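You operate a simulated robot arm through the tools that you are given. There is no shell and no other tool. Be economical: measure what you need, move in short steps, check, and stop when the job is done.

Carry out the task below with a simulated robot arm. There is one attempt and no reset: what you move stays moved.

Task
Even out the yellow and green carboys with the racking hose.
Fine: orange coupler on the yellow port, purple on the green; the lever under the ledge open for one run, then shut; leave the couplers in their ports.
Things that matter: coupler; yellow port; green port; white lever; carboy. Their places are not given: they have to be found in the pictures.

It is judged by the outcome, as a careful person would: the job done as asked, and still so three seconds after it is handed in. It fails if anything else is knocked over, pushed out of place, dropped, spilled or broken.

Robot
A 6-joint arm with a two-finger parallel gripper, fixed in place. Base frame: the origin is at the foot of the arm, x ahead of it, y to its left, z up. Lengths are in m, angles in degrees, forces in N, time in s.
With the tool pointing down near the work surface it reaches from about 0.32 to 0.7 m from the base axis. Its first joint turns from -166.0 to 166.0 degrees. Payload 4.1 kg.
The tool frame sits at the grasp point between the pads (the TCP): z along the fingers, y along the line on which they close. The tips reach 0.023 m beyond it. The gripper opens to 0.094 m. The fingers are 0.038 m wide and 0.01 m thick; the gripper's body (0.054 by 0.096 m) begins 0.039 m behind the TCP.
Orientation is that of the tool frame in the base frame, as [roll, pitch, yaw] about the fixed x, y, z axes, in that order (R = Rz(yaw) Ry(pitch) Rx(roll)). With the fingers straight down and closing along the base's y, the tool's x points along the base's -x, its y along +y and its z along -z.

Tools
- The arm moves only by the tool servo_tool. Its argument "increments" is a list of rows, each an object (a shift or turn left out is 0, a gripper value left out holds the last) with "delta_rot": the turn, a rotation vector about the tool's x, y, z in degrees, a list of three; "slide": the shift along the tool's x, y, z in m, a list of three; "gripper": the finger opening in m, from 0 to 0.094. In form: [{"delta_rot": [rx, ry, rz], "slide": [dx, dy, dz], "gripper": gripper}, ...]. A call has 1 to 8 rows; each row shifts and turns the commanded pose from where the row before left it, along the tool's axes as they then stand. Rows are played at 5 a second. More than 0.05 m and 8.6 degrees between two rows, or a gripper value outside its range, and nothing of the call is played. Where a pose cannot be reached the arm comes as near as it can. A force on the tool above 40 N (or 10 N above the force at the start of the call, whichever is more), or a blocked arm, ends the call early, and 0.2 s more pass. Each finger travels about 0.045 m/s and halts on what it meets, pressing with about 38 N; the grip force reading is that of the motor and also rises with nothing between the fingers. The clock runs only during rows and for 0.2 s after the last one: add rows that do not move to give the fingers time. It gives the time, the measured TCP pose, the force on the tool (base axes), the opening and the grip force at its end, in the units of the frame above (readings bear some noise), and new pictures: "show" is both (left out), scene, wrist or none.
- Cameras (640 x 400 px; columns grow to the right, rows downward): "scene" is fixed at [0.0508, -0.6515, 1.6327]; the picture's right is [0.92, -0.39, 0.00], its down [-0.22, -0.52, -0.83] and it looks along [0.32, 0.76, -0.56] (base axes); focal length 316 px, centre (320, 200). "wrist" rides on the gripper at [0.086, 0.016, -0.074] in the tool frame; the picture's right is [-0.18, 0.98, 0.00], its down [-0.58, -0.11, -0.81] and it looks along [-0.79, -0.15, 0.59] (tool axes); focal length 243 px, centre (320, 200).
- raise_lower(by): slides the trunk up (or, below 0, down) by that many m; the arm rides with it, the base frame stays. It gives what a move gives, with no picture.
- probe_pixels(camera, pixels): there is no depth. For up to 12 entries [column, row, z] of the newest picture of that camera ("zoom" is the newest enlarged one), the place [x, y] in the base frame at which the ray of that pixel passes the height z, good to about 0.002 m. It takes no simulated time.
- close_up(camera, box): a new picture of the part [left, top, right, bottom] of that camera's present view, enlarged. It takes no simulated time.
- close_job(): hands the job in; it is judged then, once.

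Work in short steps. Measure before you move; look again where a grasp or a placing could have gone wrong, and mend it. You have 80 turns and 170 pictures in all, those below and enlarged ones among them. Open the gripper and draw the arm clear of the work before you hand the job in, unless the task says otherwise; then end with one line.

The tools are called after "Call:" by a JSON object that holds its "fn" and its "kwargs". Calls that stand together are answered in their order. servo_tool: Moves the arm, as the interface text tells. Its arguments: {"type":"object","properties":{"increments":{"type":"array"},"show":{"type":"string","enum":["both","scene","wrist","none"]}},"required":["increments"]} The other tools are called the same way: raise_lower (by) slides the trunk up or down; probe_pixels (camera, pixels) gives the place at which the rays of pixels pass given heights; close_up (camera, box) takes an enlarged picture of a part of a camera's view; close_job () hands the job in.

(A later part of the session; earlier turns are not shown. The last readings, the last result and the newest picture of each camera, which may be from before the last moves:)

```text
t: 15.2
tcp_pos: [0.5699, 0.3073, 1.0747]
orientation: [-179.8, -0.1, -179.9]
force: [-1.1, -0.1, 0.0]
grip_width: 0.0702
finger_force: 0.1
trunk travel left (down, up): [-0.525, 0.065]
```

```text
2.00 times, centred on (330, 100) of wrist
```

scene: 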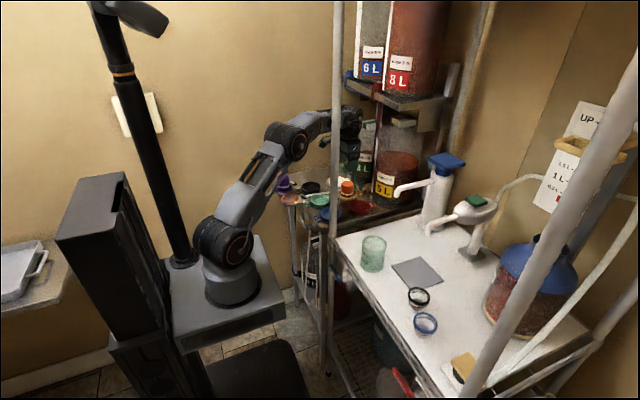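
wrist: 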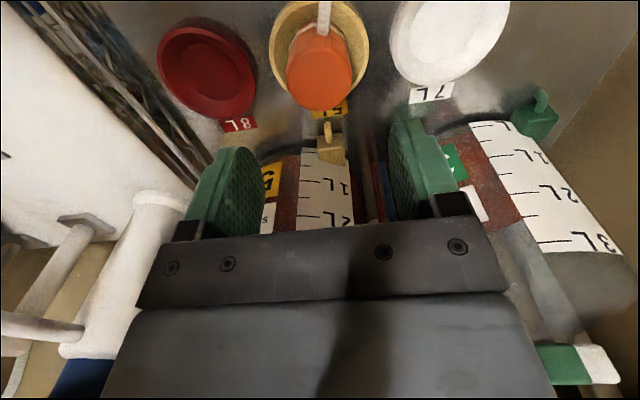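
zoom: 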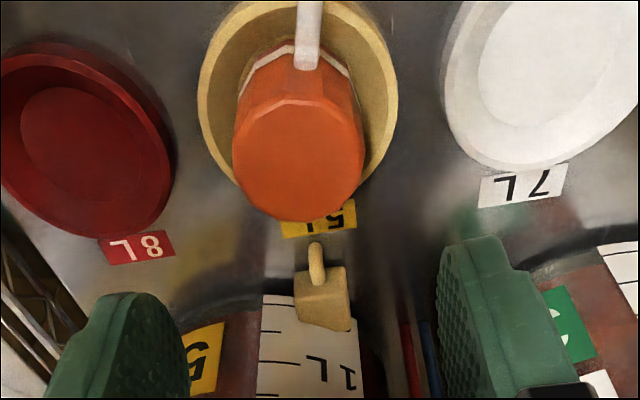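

Orange sits upright in the yellow port. I move over to the purple coupler at about (0.346,0.460).

Call:
{"fn": "servo_tool", "kwargs": {"increments": [{"slide": [0.0373, 0.0255, 0]}, {"slide": [0.0373, 0.0255, 0]}, {"slide": [0.0373, 0.0255, 0]}, {"slide": [0.0373, 0.0255, 0]}, {"slide": [0.0373, 0.0255, 0]}, {"slide": [0.0373, 0.0255, 0.025]}, {"slide": [0, 0, 0.045]}, {"slide": [0, 0, 0]}]}}

Call:
{"fn": "close_up", "kwargs": {"camera": "scene", "box": [250, 140, 350, 220]}}

Call:
{"fn": "close_up", "kwargs": {"camera": "wrist", "box": [220, 0, 420, 220]}}

```text
refused: row 6 steps farther than a row can; nothing moved
```

```text
5.00 times, centred on (300, 180) of scene
```

zoom: 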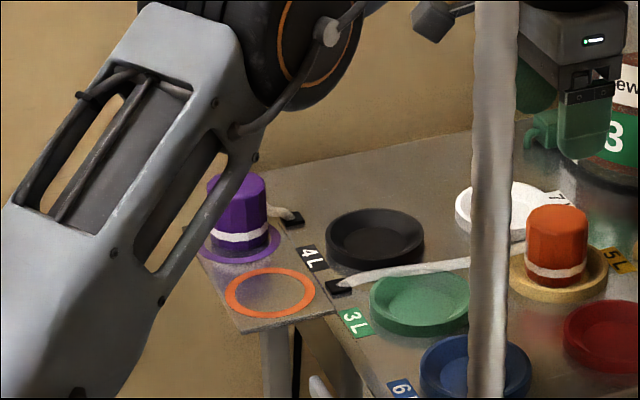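

```text
1.82 times, centred on (320, 110) of wrist
```

zoom: 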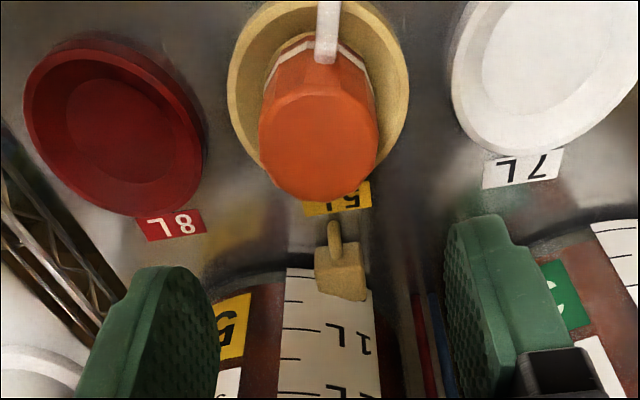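

The combined step was slightly too long; I resend with the descent in its own row.

Call:
{"fn": "servo_tool", "kwargs": {"increments": [{"slide": [0.0373, 0.0255, 0]}, {"slide": [0.0373, 0.0255, 0]}, {"slide": [0.0373, 0.0255, 0]}, {"slide": [0.0373, 0.0255, 0]}, {"slide": [0.0373, 0.0255, 0]}, {"slide": [0.0373, 0.0255, 0]}, {"slide": [0, 0, 0.04]}, {"slide": [0, 0, 0.025]}]}}

Call:
{"fn": "close_up", "kwargs": {"camera": "wrist", "box": [220, 0, 420, 220]}}

```text
t: 16.9
tcp_pos: [0.3473, 0.4594, 1.0076]
orientation: [-179.8, -0.1, -179.9]
force: [-0.3, -0.2, 0.8]
grip_width: 0.07
finger_force: 0.1
trunk travel left (down, up): [-0.525, 0.065]
```

scene: 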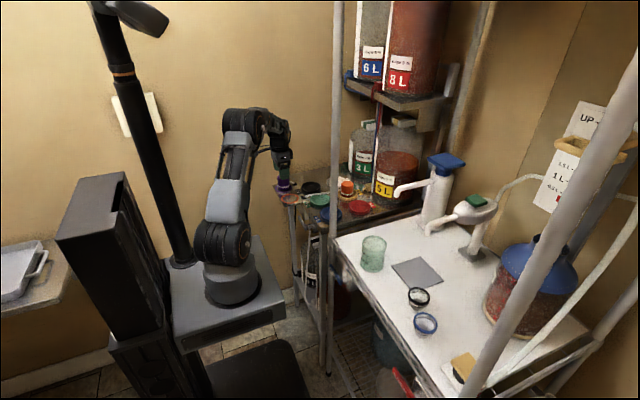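
wrist: 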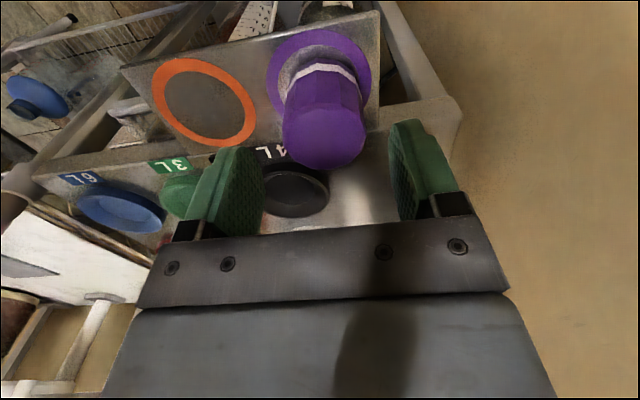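

```text
1.82 times, centred on (320, 110) of wrist
```

zoom: 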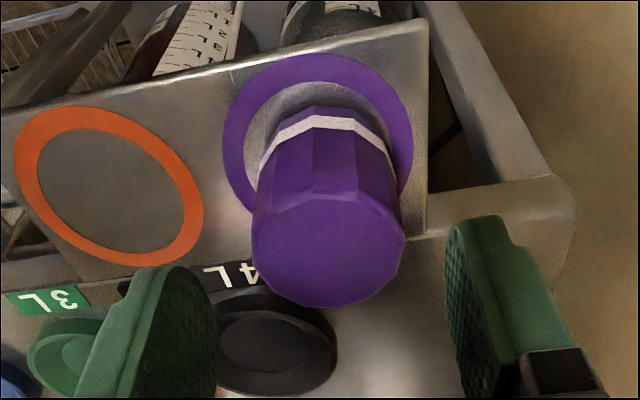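

Purple's top is at column ≈324, so I shift +0.0025 in y, descend to z≈0.955, and close.

Call:
{"fn": "servo_tool", "kwargs": {"increments": [{"slide": [0, 0.0025, 0]}, {"slide": [0, 0, 0.03]}, {"slide": [0, 0, 0.0215]}, {"slide": [0, 0, 0]}, {"gripper": 0.03}, {"gripper": 0.03}, {"gripper": 0.03}, {"gripper": 0.03}], "show": "wrist"}}

```text
t: 18.8
tcp_pos: [0.3459, 0.4626, 0.9579]
orientation: [-179.7, 0.0, -179.9]
force: [1.0, 0.3, -0.3]
grip_width: 0.0493
finger_force: 38.2
trunk travel left (down, up): [-0.525, 0.065]
```

wrist: 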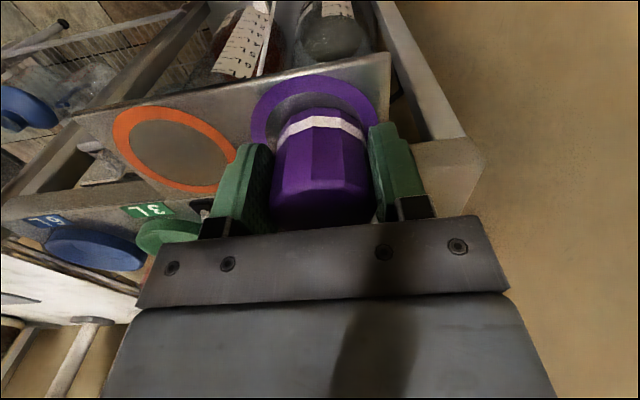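

Gripped at 0.049. I lift 0.09 straight up.

Call:
{"fn": "servo_tool", "kwargs": {"increments": [{"slide": [0, 0, -0.02]}, {"slide": [0, 0, -0.035]}, {"slide": [0, 0, -0.035]}, {"delta_rot": [0, 0, 8.5]}, {"delta_rot": [0, 0, 8.5]}, {"delta_rot": [0, 0, 8.5]}, {"slide": [0, 0, 0]}]}}

```text
t: 20.4
tcp_pos: [0.347, 0.4616, 1.0472]
orientation: [-179.7, 0.1, 154.5]
force: [0.5, 0.6, -1.6]
grip_width: 0.0494
finger_force: 37.9
trunk travel left (down, up): [-0.525, 0.065]
```

scene: 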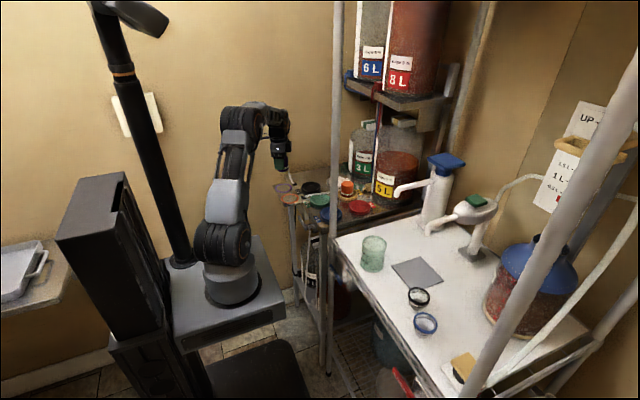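
wrist: 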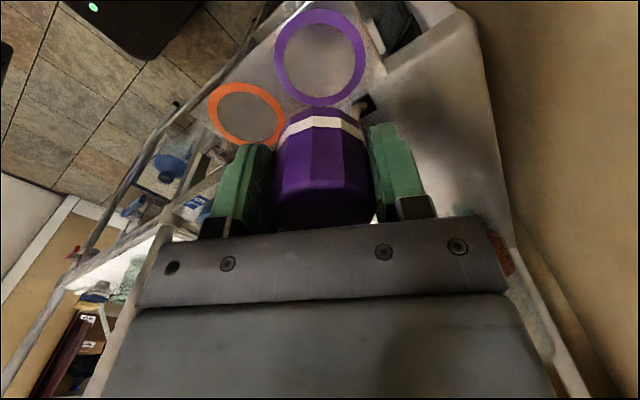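

Rotation works. I continue the yaw to 90° so the fingers will straddle the green port along x.

Call:
{"fn": "servo_tool", "kwargs": {"increments": [{"delta_rot": [0, 0, 8.06]}, {"delta_rot": [0, 0, 8.06]}, {"delta_rot": [0, 0, 8.06]}, {"delta_rot": [0, 0, 8.06]}, {"delta_rot": [0, 0, 8.06]}, {"delta_rot": [0, 0, 8.06]}, {"delta_rot": [0, 0, 8.06]}, {"delta_rot": [0, 0, 8.06]}]}}

```text
t: 22.1
tcp_pos: [0.3477, 0.4623, 1.0469]
orientation: [-179.9, 0.3, 89.9]
force: [0.8, 0.1, -1.3]
grip_width: 0.0492
finger_force: 38.5
trunk travel left (down, up): [-0.525, 0.065]
```

scene: 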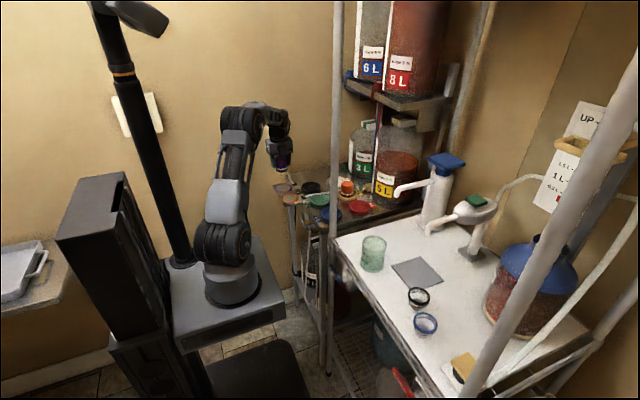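
wrist: 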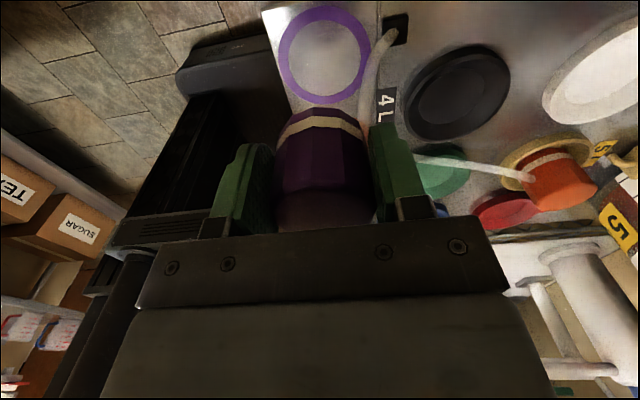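

Tool x is now base +y and tool y is base +x. I move over the green port at ≈(0.450,0.3065).

Call:
{"fn": "servo_tool", "kwargs": {"increments": [{"slide": [-0.0312, 0.0205, 0]}, {"slide": [-0.0312, 0.0205, 0]}, {"slide": [-0.0312, 0.0205, 0]}, {"slide": [-0.0312, 0.0205, 0]}, {"slide": [-0.0312, 0.0205, 0]}, {"slide": [0, 0, 0]}]}}

Call:
{"fn": "close_up", "kwargs": {"camera": "wrist", "box": [220, 0, 420, 220]}}

Call:
{"fn": "close_up", "kwargs": {"camera": "scene", "box": [270, 130, 390, 220]}}

```text
t: 23.6
tcp_pos: [0.4488, 0.3063, 1.0482]
orientation: [-179.9, 0.3, 90.0]
force: [0.3, -0.6, -0.6]
grip_width: 0.0491
finger_force: 38.1
trunk travel left (down, up): [-0.525, 0.065]
```

scene: 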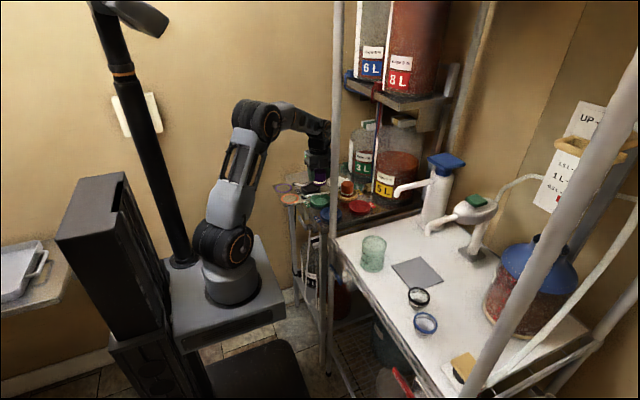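
wrist: 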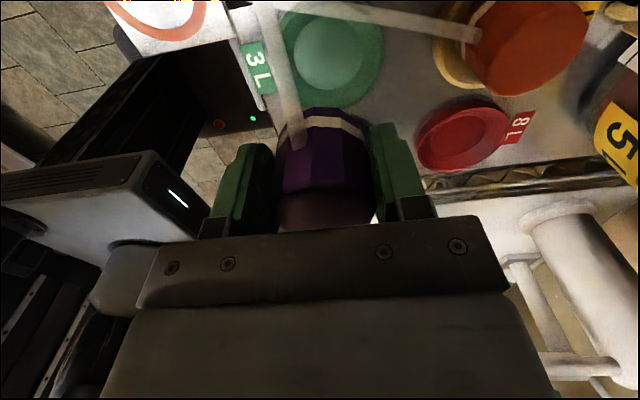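

```text
1.82 times, centred on (320, 110) of wrist
```

zoom: 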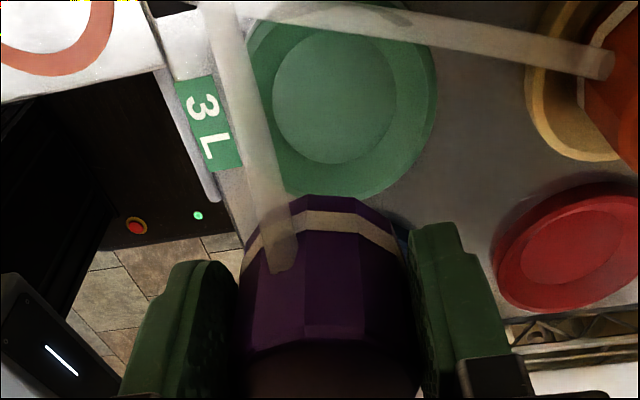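

```text
4.44 times, centred on (330, 175) of scene
```

zoom: 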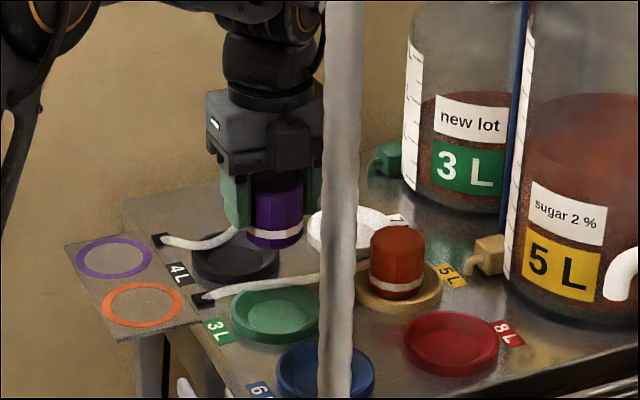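

Green floor centre is at wrist ≈(328,53) versus expected ≈(319,60): shift +0.007 in x and +0.005 in y, which also agrees with the scene estimate. Then I descend partway.

Call:
{"fn": "servo_tool", "kwargs": {"increments": [{"slide": [0.0048, 0.0068, 0]}, {"slide": [0, 0, 0.04]}, {"slide": [0, 0, 0.04]}, {"slide": [0, 0, 0.006]}, {"slide": [0, 0, 0]}], "show": "none"}}

Call:
{"fn": "close_up", "kwargs": {"camera": "wrist", "box": [220, 0, 420, 240]}}

Call:
{"fn": "close_up", "kwargs": {"camera": "scene", "box": [290, 160, 360, 215]}}

```text
t: 24.8
tcp_pos: [0.4561, 0.3108, 0.9607]
orientation: [-179.9, 0.3, 90.1]
force: [-0.3, 0.3, -1.6]
grip_width: 0.0493
finger_force: 38.5
trunk travel left (down, up): [-0.525, 0.065]
```

```text
1.67 times, centred on (320, 120) of wrist
```

zoom: 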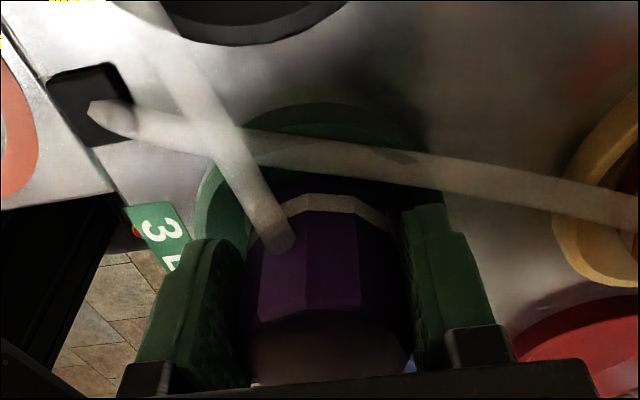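

```text
7.27 times, centred on (325, 188) of scene
```

zoom: 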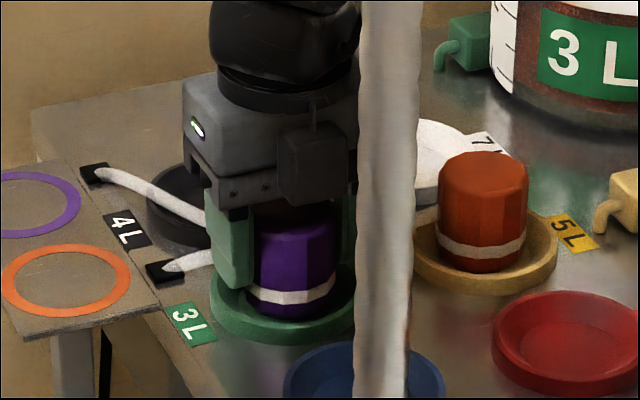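

Both views show it concentric within ~1–2 mm. I lower to contact.

Call:
{"fn": "servo_tool", "kwargs": {"increments": [{"slide": [0, 0, 0.003]}, {"slide": [0, 0, 0.003]}, {"slide": [0, 0, 0.003]}, {"slide": [0, 0, 0.002]}, {"slide": [0, 0, 0]}], "show": "none"}}

Call:
{"fn": "close_up", "kwargs": {"camera": "scene", "box": [290, 160, 360, 215]}}

```text
t: 26.0
tcp_pos: [0.4577, 0.3098, 0.9547]
orientation: [179.6, -0.1, 90.1]
force: [-1.8, -1.2, 14.6]
grip_width: 0.049
finger_force: 38.1
trunk travel left (down, up): [-0.525, 0.065]
stopped in row 5: the force on the tool passed its limit (the readings are from after the stop); the commanded pose is now the measured one
```

```text
7.27 times, centred on (325, 188) of scene
```

zoom: 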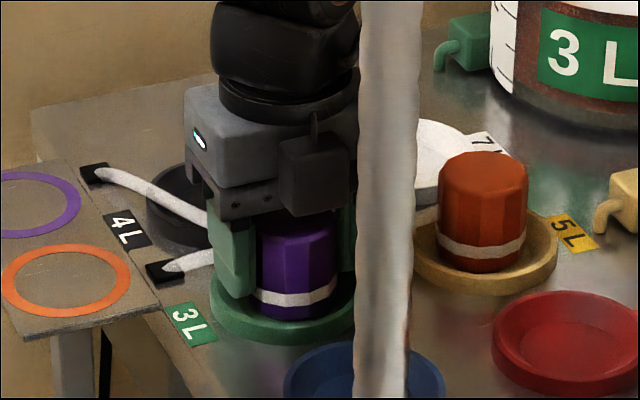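

Seated at z≈0.955 with contact force. I open and retreat upward.

Call:
{"fn": "servo_tool", "kwargs": {"increments": [{"slide": [0, 0, -0.001]}, {"gripper": 0.068}, {"gripper": 0.068}, {"gripper": 0.068}, {"slide": [0, 0, -0.03]}, {"slide": [0, 0, -0.045]}, {"slide": [0, 0, -0.045]}, {"slide": [0, 0, 0]}]}}

Call:
{"fn": "close_up", "kwargs": {"camera": "scene", "box": [280, 130, 380, 215]}}

Call:
{"fn": "close_up", "kwargs": {"camera": "wrist", "box": [200, 0, 440, 200]}}

Call:
{"fn": "close_up", "kwargs": {"camera": "scene", "box": [270, 200, 350, 280]}}

```text
t: 27.8
tcp_pos: [0.4582, 0.3122, 1.0759]
orientation: [179.9, 0.1, 90.1]
force: [-0.8, -0.2, -0.3]
grip_width: 0.0681
finger_force: 0.0
trunk travel left (down, up): [-0.525, 0.065]
```

scene: 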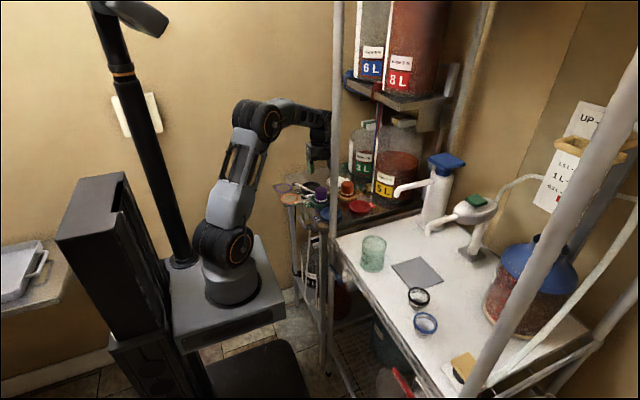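
wrist: 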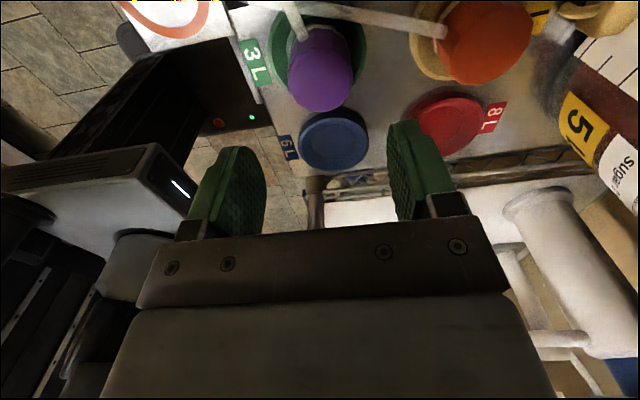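

```text
4.71 times, centred on (330, 172) of scene
```

zoom: 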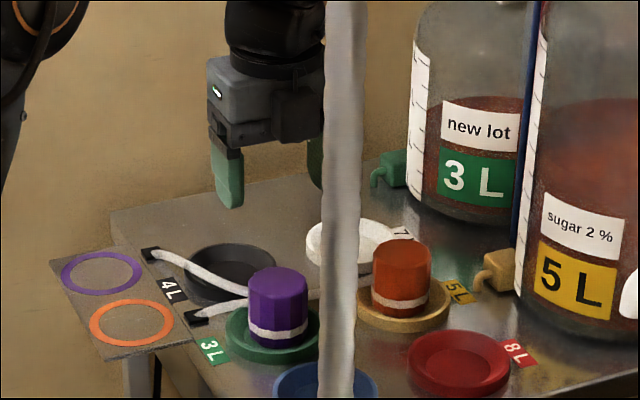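

```text
2.00 times, centred on (320, 100) of wrist
```

zoom: 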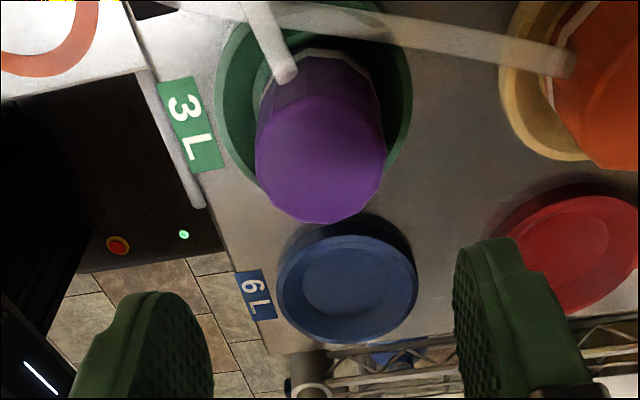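

```text
5.00 times, centred on (310, 240) of scene
```

zoom: 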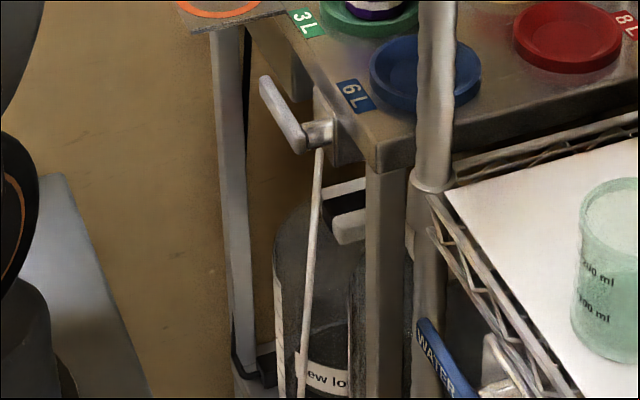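

Both couplers sit upright in the right ports. Now I triangulate the white lever: tip at scene (299,216)/wrist (232,37), hub end at scene (306,230)/wrist (260,102).

Call:
{"fn": "probe_pixels", "kwargs": {"camera": "scene", "pixels": [[299, 216, 0.9], [299, 216, 0.87], [299, 216, 0.84], [306, 230, 0.9], [306, 230, 0.87], [306, 230, 0.84], [306, 230, 0.81], [326, 231, 0.918], [316, 228, 0.87]]}}

Call:
{"fn": "probe_pixels", "kwargs": {"camera": "wrist", "pixels": [[232, 37, 0.9], [232, 37, 0.87], [232, 37, 0.84], [260, 102, 0.9], [260, 102, 0.87], [260, 102, 0.84], [260, 102, 0.81]]}}

```text
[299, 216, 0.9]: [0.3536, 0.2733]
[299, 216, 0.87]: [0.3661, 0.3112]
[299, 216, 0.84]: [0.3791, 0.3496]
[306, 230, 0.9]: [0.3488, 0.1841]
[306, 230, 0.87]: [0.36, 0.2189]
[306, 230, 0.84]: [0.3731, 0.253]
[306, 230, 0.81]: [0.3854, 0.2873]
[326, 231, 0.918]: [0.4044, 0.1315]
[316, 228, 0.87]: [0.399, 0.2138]
```

```text
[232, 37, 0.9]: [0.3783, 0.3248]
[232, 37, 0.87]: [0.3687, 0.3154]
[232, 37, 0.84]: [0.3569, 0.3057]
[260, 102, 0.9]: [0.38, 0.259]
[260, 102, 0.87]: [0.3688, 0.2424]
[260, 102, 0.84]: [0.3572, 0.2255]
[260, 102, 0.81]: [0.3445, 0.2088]
```

Lever runs from hub ≈(0.366,0.238,0.857) to tip ≈(0.367,0.312,0.87), i.e. horizontal along y in front of the table face. I draw back toward the robot and turn the yaw back to inspect it.

Call:
{"fn": "servo_tool", "kwargs": {"increments": [{"slide": [-0.008, -0.04, 0]}, {"slide": [-0.008, -0.04, 0]}, {"slide": [-0.008, -0.04, 0]}, {"slide": [-0.008, -0.04, 0]}, {"delta_rot": [0, 0, -8.2], "gripper": 0.06}, {"delta_rot": [0, 0, -8.2]}, {"delta_rot": [0, 0, -8.2]}, {"delta_rot": [0, 0, -8.2]}], "show": "none"}}

Call:
{"fn": "servo_tool", "kwargs": {"increments": [{"delta_rot": [0, 0, -8.2]}, {"delta_rot": [0, 0, -8.2]}, {"delta_rot": [0, 0, -8.2]}, {"delta_rot": [0, 0, -8.2]}, {"delta_rot": [0, 0, -8.2]}, {"delta_rot": [0, 0, -8.2]}, {"delta_rot": [0, 0, -8.0]}, {"slide": [0, 0, 0]}]}}

Call:
{"fn": "close_up", "kwargs": {"camera": "wrist", "box": [160, 0, 480, 200]}}

```text
t: 29.6
tcp_pos: [0.2981, 0.2792, 1.0729]
orientation: [179.9, 0.1, 123.0]
force: [0.3, 0.3, -0.4]
grip_width: 0.06
finger_force: 0.0
trunk travel left (down, up): [-0.525, 0.065]
```

```text
t: 31.4
tcp_pos: [0.2983, 0.2794, 1.0739]
orientation: [179.9, 0.2, -179.9]
force: [0.4, 0.5, -0.2]
grip_width: 0.06
finger_force: 0.0
trunk travel left (down, up): [-0.525, 0.065]
```

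scene: 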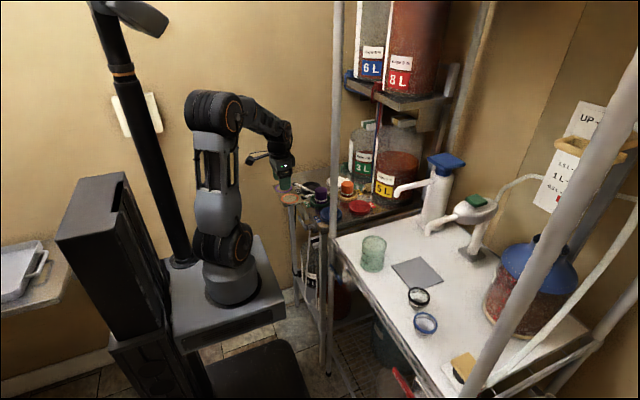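
wrist: 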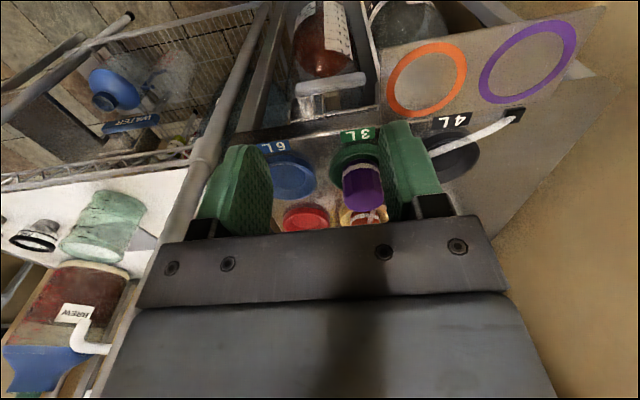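

```text
2.00 times, centred on (320, 100) of wrist
```

zoom: 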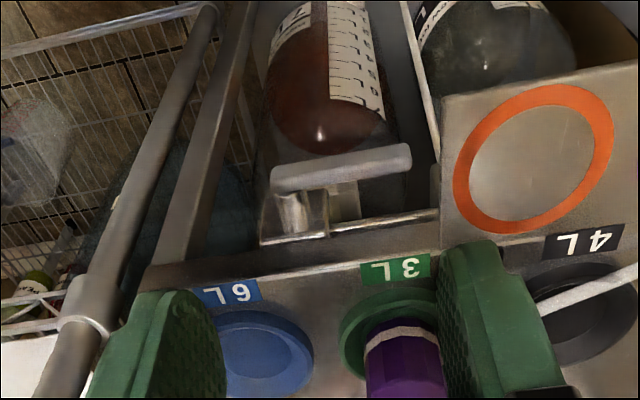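

The lever bar is at wrist (296,90)–(365,77). I tilt the tool forward 40° so the camera looks horizontally, then lower to view the lever's face and any marks.

Call:
{"fn": "servo_tool", "kwargs": {"increments": [{"delta_rot": [0, -8, 0], "gripper": 0.05}, {"delta_rot": [0, -8, 0]}, {"delta_rot": [0, -8, 0]}, {"delta_rot": [0, -8, 0]}, {"delta_rot": [0, -8, 0]}, {"slide": [0.0257, 0, 0.0306]}, {"slide": [0.0257, 0, 0.0306]}, {"slide": [0, 0, 0]}]}}

Call:
{"fn": "close_up", "kwargs": {"camera": "wrist", "box": [160, 0, 480, 200]}}

```text
t: 33.2
tcp_pos: [0.2973, 0.2799, 0.9915]
orientation: [180.0, 40.2, -179.9]
force: [0.4, -0.2, -0.2]
grip_width: 0.0499
finger_force: 0.0
trunk travel left (down, up): [-0.525, 0.065]
```

scene: 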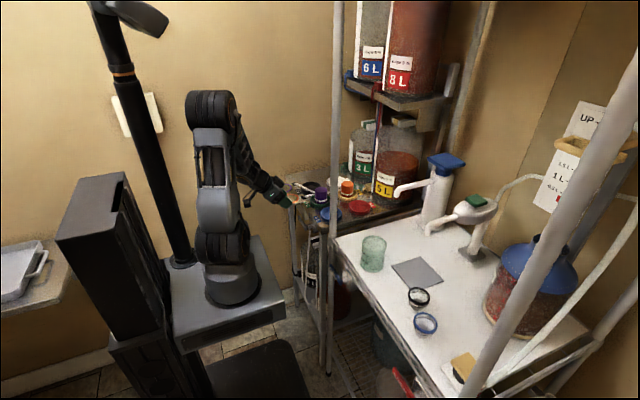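
wrist: 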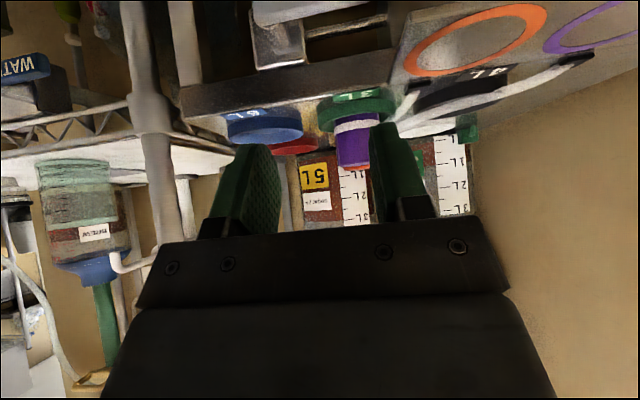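

```text
2.00 times, centred on (320, 100) of wrist
```

zoom: 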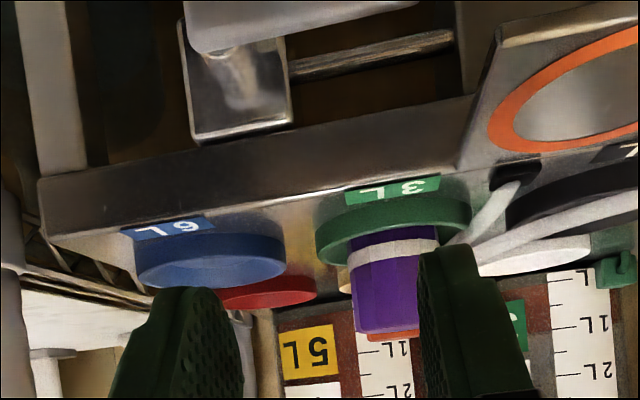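

I lower a further 0.09 to view the lever face on.

Call:
{"fn": "servo_tool", "kwargs": {"increments": [{"slide": [0.0257, 0, 0.0306]}, {"slide": [0.0257, 0, 0.0306]}, {"slide": [0, 0, 0]}], "show": "wrist"}}

Call:
{"fn": "close_up", "kwargs": {"camera": "wrist", "box": [160, 0, 480, 200]}}

```text
t: 34.0
tcp_pos: [0.2965, 0.2805, 0.9119]
orientation: [-179.9, 40.2, -179.9]
force: [-0.4, 0.5, 0.3]
grip_width: 0.0499
finger_force: 0.0
trunk travel left (down, up): [-0.525, 0.065]
```

wrist: 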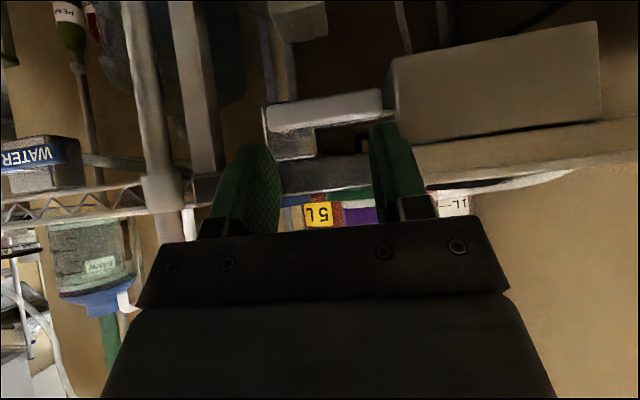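

```text
2.00 times, centred on (320, 100) of wrist
```

zoom: 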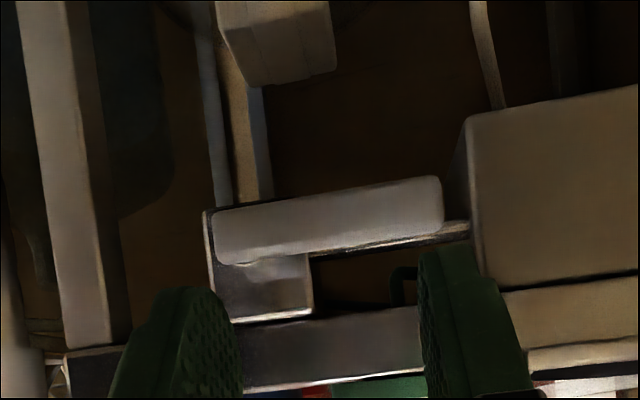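

The lever bar (y≈0.235–0.32, z≈0.865) is horizontal, hub at its low-y end. I open the gripper wide, and bring the +y finger over the lever tip (TCP y≈0.255) while keeping the hand clear of the tray.

Call:
{"fn": "servo_tool", "kwargs": {"increments": [{"slide": [0, -0.025, 0], "gripper": 0.09}, {"slide": [-0.006, 0, -0.008]}, {"slide": [0, 0, 0]}, {"slide": [-0.0185, 0, 0.0195]}, {"slide": [-0.0185, 0, 0.0195]}, {"slide": [0, 0, 0]}]}}

Call:
{"fn": "close_up", "kwargs": {"camera": "wrist", "box": [160, 0, 480, 240]}}

Call:
{"fn": "close_up", "kwargs": {"camera": "scene", "box": [250, 170, 350, 260]}}

```text
t: 35.4
tcp_pos: [0.3492, 0.2533, 0.9169]
orientation: [-179.9, 40.2, -179.9]
force: [0.6, 1.5, 0.6]
grip_width: 0.0902
finger_force: 0.0
trunk travel left (down, up): [-0.525, 0.065]
```

scene: 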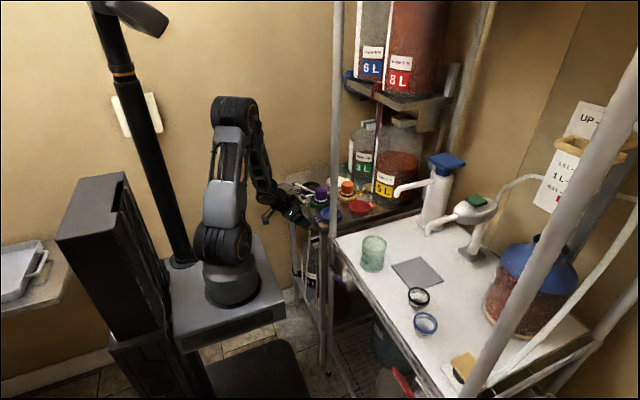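
wrist: 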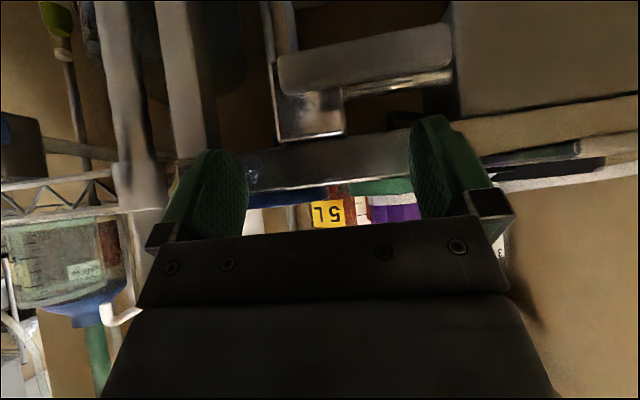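

```text
1.67 times, centred on (320, 120) of wrist
```

zoom: 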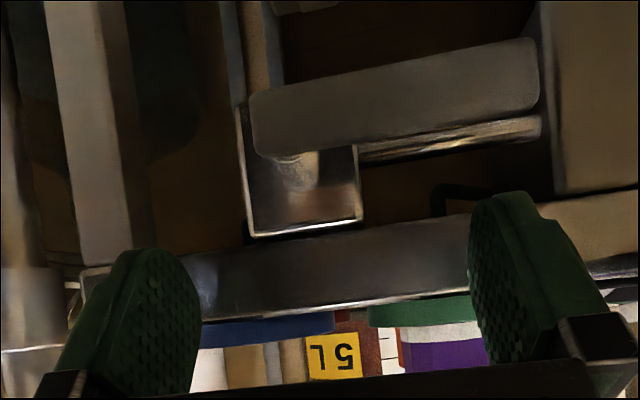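

```text
4.44 times, centred on (300, 215) of scene
```

zoom: 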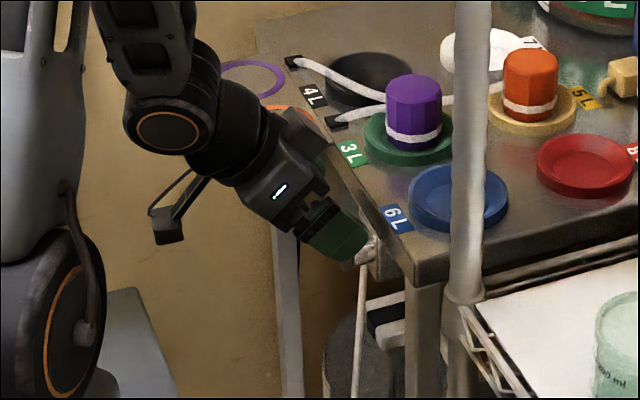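

The +y finger (zoom ≈(500,200)) is above the lever tip. I push down slowly by 0.035 and watch force and motion.

Call:
{"fn": "servo_tool", "kwargs": {"increments": [{"slide": [0.0064, 0, 0.0077]}, {"slide": [0.0064, 0, 0.0077]}, {"slide": [0.0064, 0, 0.0077]}, {"slide": [0.0032, 0, 0.0038]}, {"slide": [0, 0, 0]}], "show": "none"}}

Call:
{"fn": "close_up", "kwargs": {"camera": "wrist", "box": [160, 0, 480, 240]}}

```text
t: 36.6
tcp_pos: [0.35, 0.254, 0.8836]
orientation: [-179.8, 40.2, -179.8]
force: [-1.0, 0.3, 0.4]
grip_width: 0.0901
finger_force: 0.1
trunk travel left (down, up): [-0.525, 0.065]
```

```text
1.67 times, centred on (320, 120) of wrist
```

zoom: 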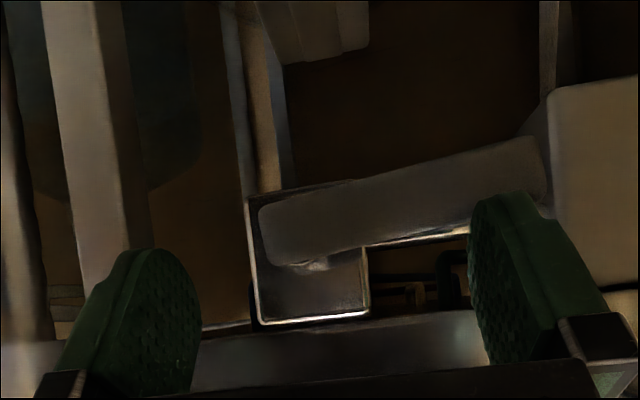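

No large force yet; the lever may have just begun to dip. I continue down 0.02.

Call:
{"fn": "servo_tool", "kwargs": {"increments": [{"slide": [0.0064, 0, 0.0077]}, {"slide": [0.0064, 0, 0.0077]}, {"slide": [0, 0, 0]}], "show": "none"}}

Call:
{"fn": "close_up", "kwargs": {"camera": "wrist", "box": [160, 0, 480, 240]}}

Call:
{"fn": "close_up", "kwargs": {"camera": "scene", "box": [250, 170, 350, 260]}}

```text
t: 37.4
tcp_pos: [0.3509, 0.2546, 0.8623]
orientation: [-180.0, 40.3, 180.0]
force: [-0.2, -0.5, 0.1]
grip_width: 0.0897
finger_force: 0.1
trunk travel left (down, up): [-0.525, 0.065]
```

```text
1.67 times, centred on (320, 120) of wrist
```

zoom: 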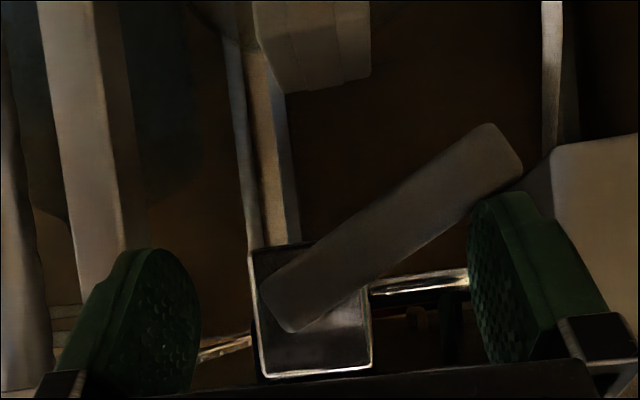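

```text
4.44 times, centred on (300, 215) of scene
```

zoom: 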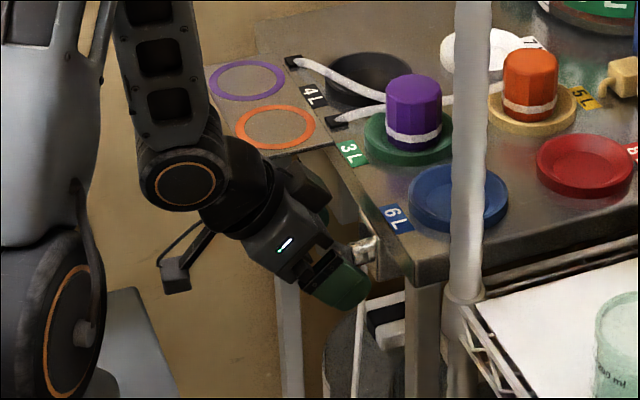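

The lever swings down freely (~30°). I keep following its arc down and toward -y.

Call:
{"fn": "servo_tool", "kwargs": {"increments": [{"slide": [0.0064, -0.003, 0.0077]}, {"slide": [0.0064, -0.005, 0.0077]}, {"slide": [0.0032, -0.006, 0.0038]}, {"slide": [0, 0, 0]}], "show": "none"}}

Call:
{"fn": "close_up", "kwargs": {"camera": "wrist", "box": [160, 0, 480, 240]}}

Call:
{"fn": "close_up", "kwargs": {"camera": "scene", "box": [330, 90, 450, 210]}}

```text
t: 38.4
tcp_pos: [0.3512, 0.2404, 0.8379]
orientation: [-179.5, 40.0, -179.7]
force: [0.3, 0.4, 0.2]
grip_width: 0.0905
finger_force: 0.3
trunk travel left (down, up): [-0.525, 0.065]
```

```text
1.67 times, centred on (320, 120) of wrist
```

zoom: 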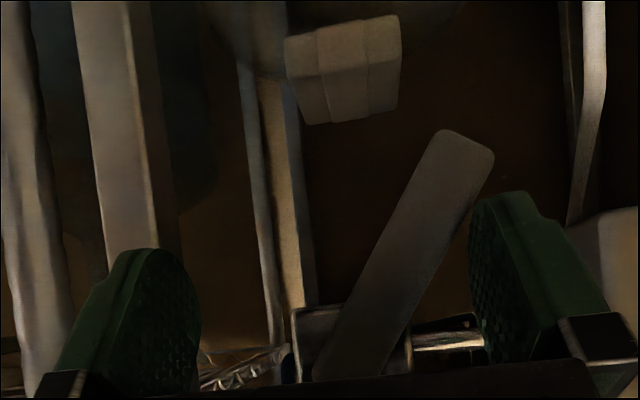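

```text
3.33 times, centred on (390, 150) of scene
```

zoom: 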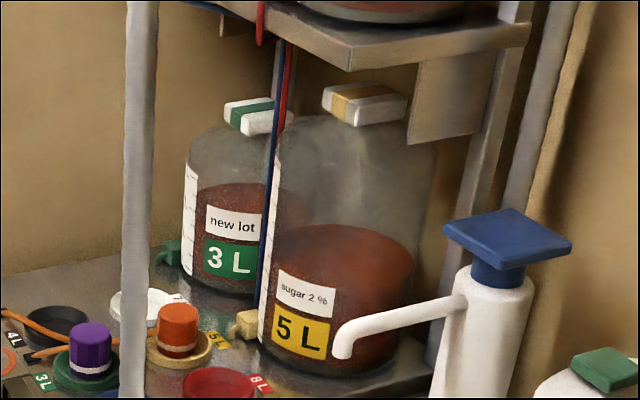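

The hose turned orange (flow) and levels are changing: the lever is open. I push a little further and watch the levels.

Call:
{"fn": "servo_tool", "kwargs": {"increments": [{"slide": [0.0032, -0.006, 0.0038]}, {"slide": [0.0032, -0.008, 0.0038]}, {"slide": [0, -0.008, 0]}, {"slide": [0, 0, 0]}], "show": "none"}}

Call:
{"fn": "close_up", "kwargs": {"camera": "wrist", "box": [160, 0, 480, 240]}}

Call:
{"fn": "close_up", "kwargs": {"camera": "scene", "box": [330, 90, 450, 210]}}

```text
t: 39.4
tcp_pos: [0.3586, 0.2309, 0.8407]
orientation: [-179.4, 39.9, -179.7]
force: [0.6, -0.2, -0.4]
grip_width: 0.0898
finger_force: 0.1
out of reach, approached as far as the arm can: row 1, 2, 3
trunk travel left (down, up): [-0.525, 0.065]
```

```text
1.67 times, centred on (320, 120) of wrist
```

zoom: 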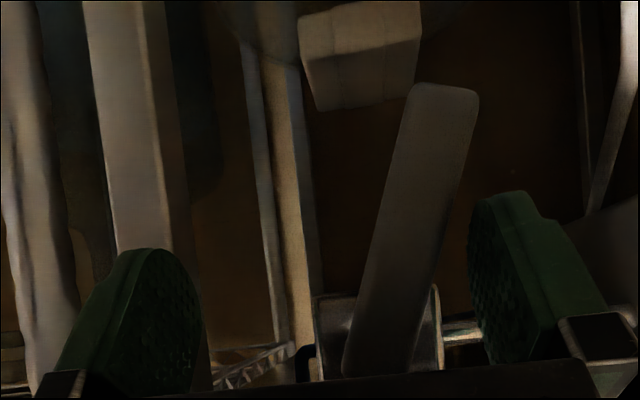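

```text
3.33 times, centred on (390, 150) of scene
```

zoom: 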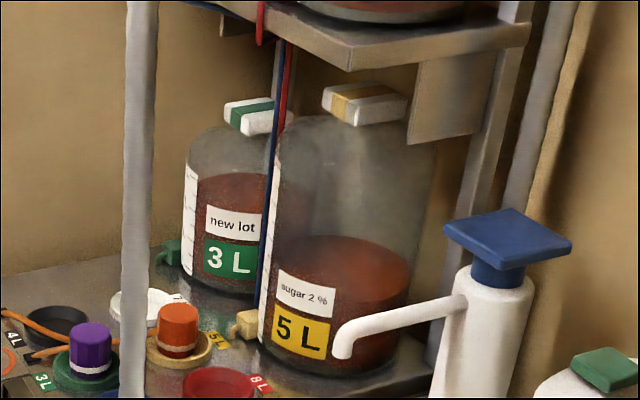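

Levels move quickly. Before letting time pass, I measure both levels in enlarged views.

Call:
{"fn": "close_up", "kwargs": {"camera": "scene", "box": [380, 110, 420, 210]}}

Call:
{"fn": "close_up", "kwargs": {"camera": "scene", "box": [375, 120, 425, 210]}}

Call:
{"fn": "close_up", "kwargs": {"camera": "scene", "box": [340, 120, 425, 210]}}

```text
4.00 times, centred on (400, 160) of scene
```

zoom: 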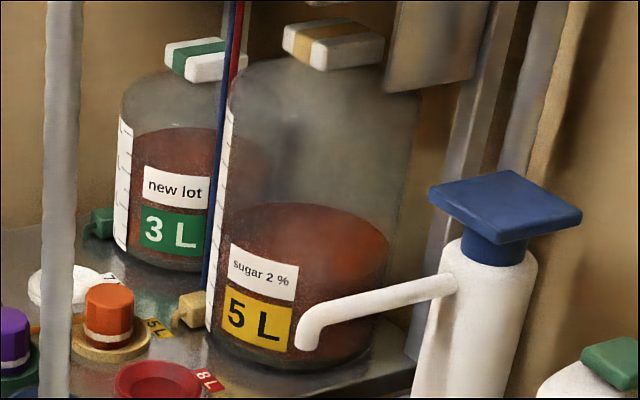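

```text
4.44 times, centred on (400, 165) of scene
```

zoom: 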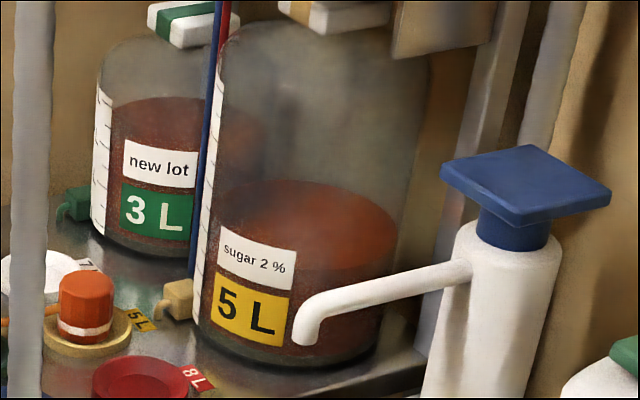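

```text
4.44 times, centred on (382, 165) of scene
```

zoom: 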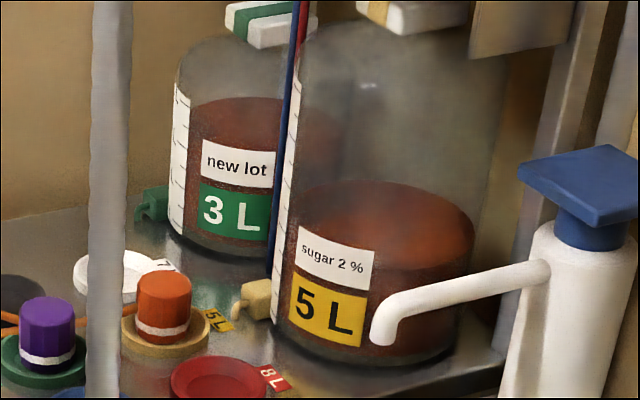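

The levels look nearly equal in height (~0.11 m each). I let 0.4 s pass to see whether flow self-stops.

Call:
{"fn": "servo_tool", "kwargs": {"increments": [{"slide": [0, 0, 0]}], "show": "none"}}

Call:
{"fn": "close_up", "kwargs": {"camera": "scene", "box": [340, 120, 425, 210]}}

```text
t: 39.8
tcp_pos: [0.358, 0.2298, 0.8419]
orientation: [-179.4, 40.0, -179.6]
force: [0.2, -0.1, 0.5]
grip_width: 0.0896
finger_force: 0.1
trunk travel left (down, up): [-0.525, 0.065]
```

```text
4.44 times, centred on (382, 165) of scene
```

zoom: 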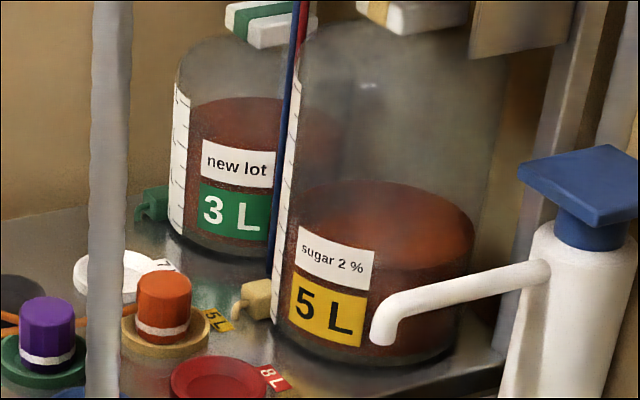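

The levels have settled (barely any change). To shut, I retract from the lever, narrow the gripper to 0.05 and go to its -y side so I can sweep it back up.

Call:
{"fn": "servo_tool", "kwargs": {"increments": [{"slide": [0.0134, 0.003, -0.0113]}, {"slide": [0.0134, 0, -0.0113]}, {"slide": [0, -0.015, 0], "gripper": 0.05}, {"slide": [0, -0.015, 0]}, {"slide": [0, 0, 0]}]}}

Call:
{"fn": "close_up", "kwargs": {"camera": "wrist", "box": [160, 0, 480, 240]}}

Call:
{"fn": "close_up", "kwargs": {"camera": "scene", "box": [340, 120, 425, 210]}}

```text
t: 41.0
tcp_pos: [0.3321, 0.2221, 0.8623]
orientation: [-179.5, 40.0, -179.7]
force: [-6.1, 2.0, -0.8]
grip_width: 0.0508
finger_force: 1.0
out of reach, approached as far as the arm can: row 1, 2, 3, 4
trunk travel left (down, up): [-0.525, 0.065]
```

scene: 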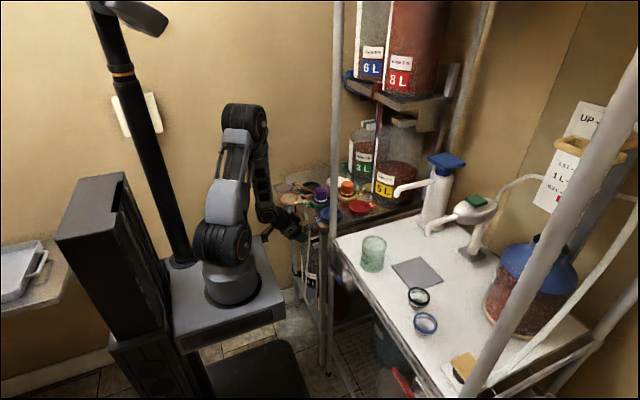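
wrist: 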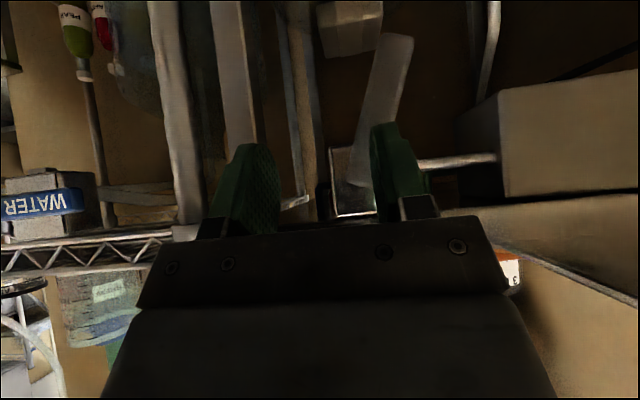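

```text
1.67 times, centred on (320, 120) of wrist
```

zoom: 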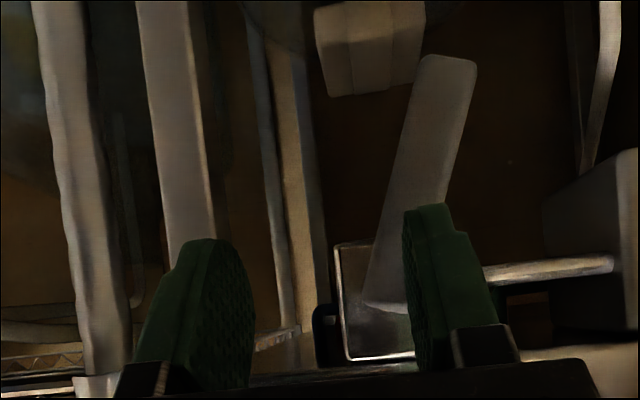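

```text
4.44 times, centred on (382, 165) of scene
```

zoom: 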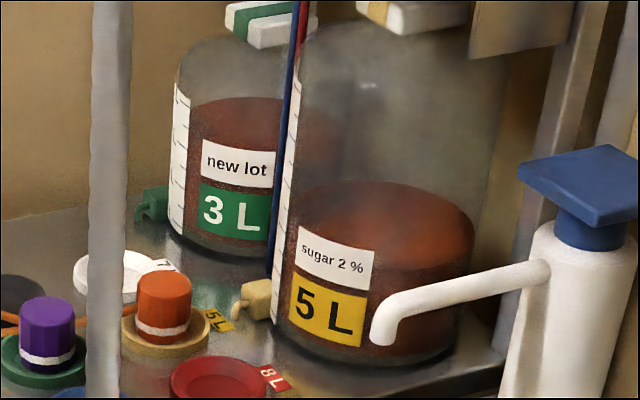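

Levels are now steady, so the run is finished. The arm is near its lower reach limit here, so I back off up and away, then lower the trunk to regain reach.

Call:
{"fn": "servo_tool", "kwargs": {"increments": [{"slide": [0.0115, 0, -0.01]}, {"slide": [0.0115, 0, -0.01]}, {"slide": [-0.0257, 0, -0.0306]}, {"slide": [-0.0257, 0, -0.0306]}, {"slide": [0, 0, 0]}], "show": "scene"}}

```text
t: 42.2
tcp_pos: [0.3062, 0.2305, 0.9502]
orientation: [-179.9, 40.1, -179.8]
force: [-0.9, 0.3, -0.2]
grip_width: 0.0499
finger_force: 0.0
out of reach, approached as far as the arm can: row 1, 2
trunk travel left (down, up): [-0.525, 0.065]
```

scene: 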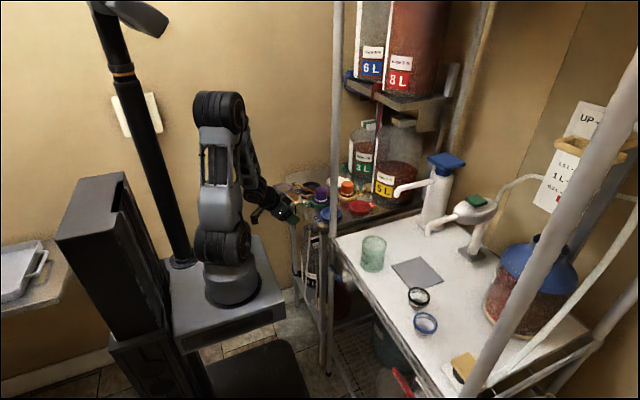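

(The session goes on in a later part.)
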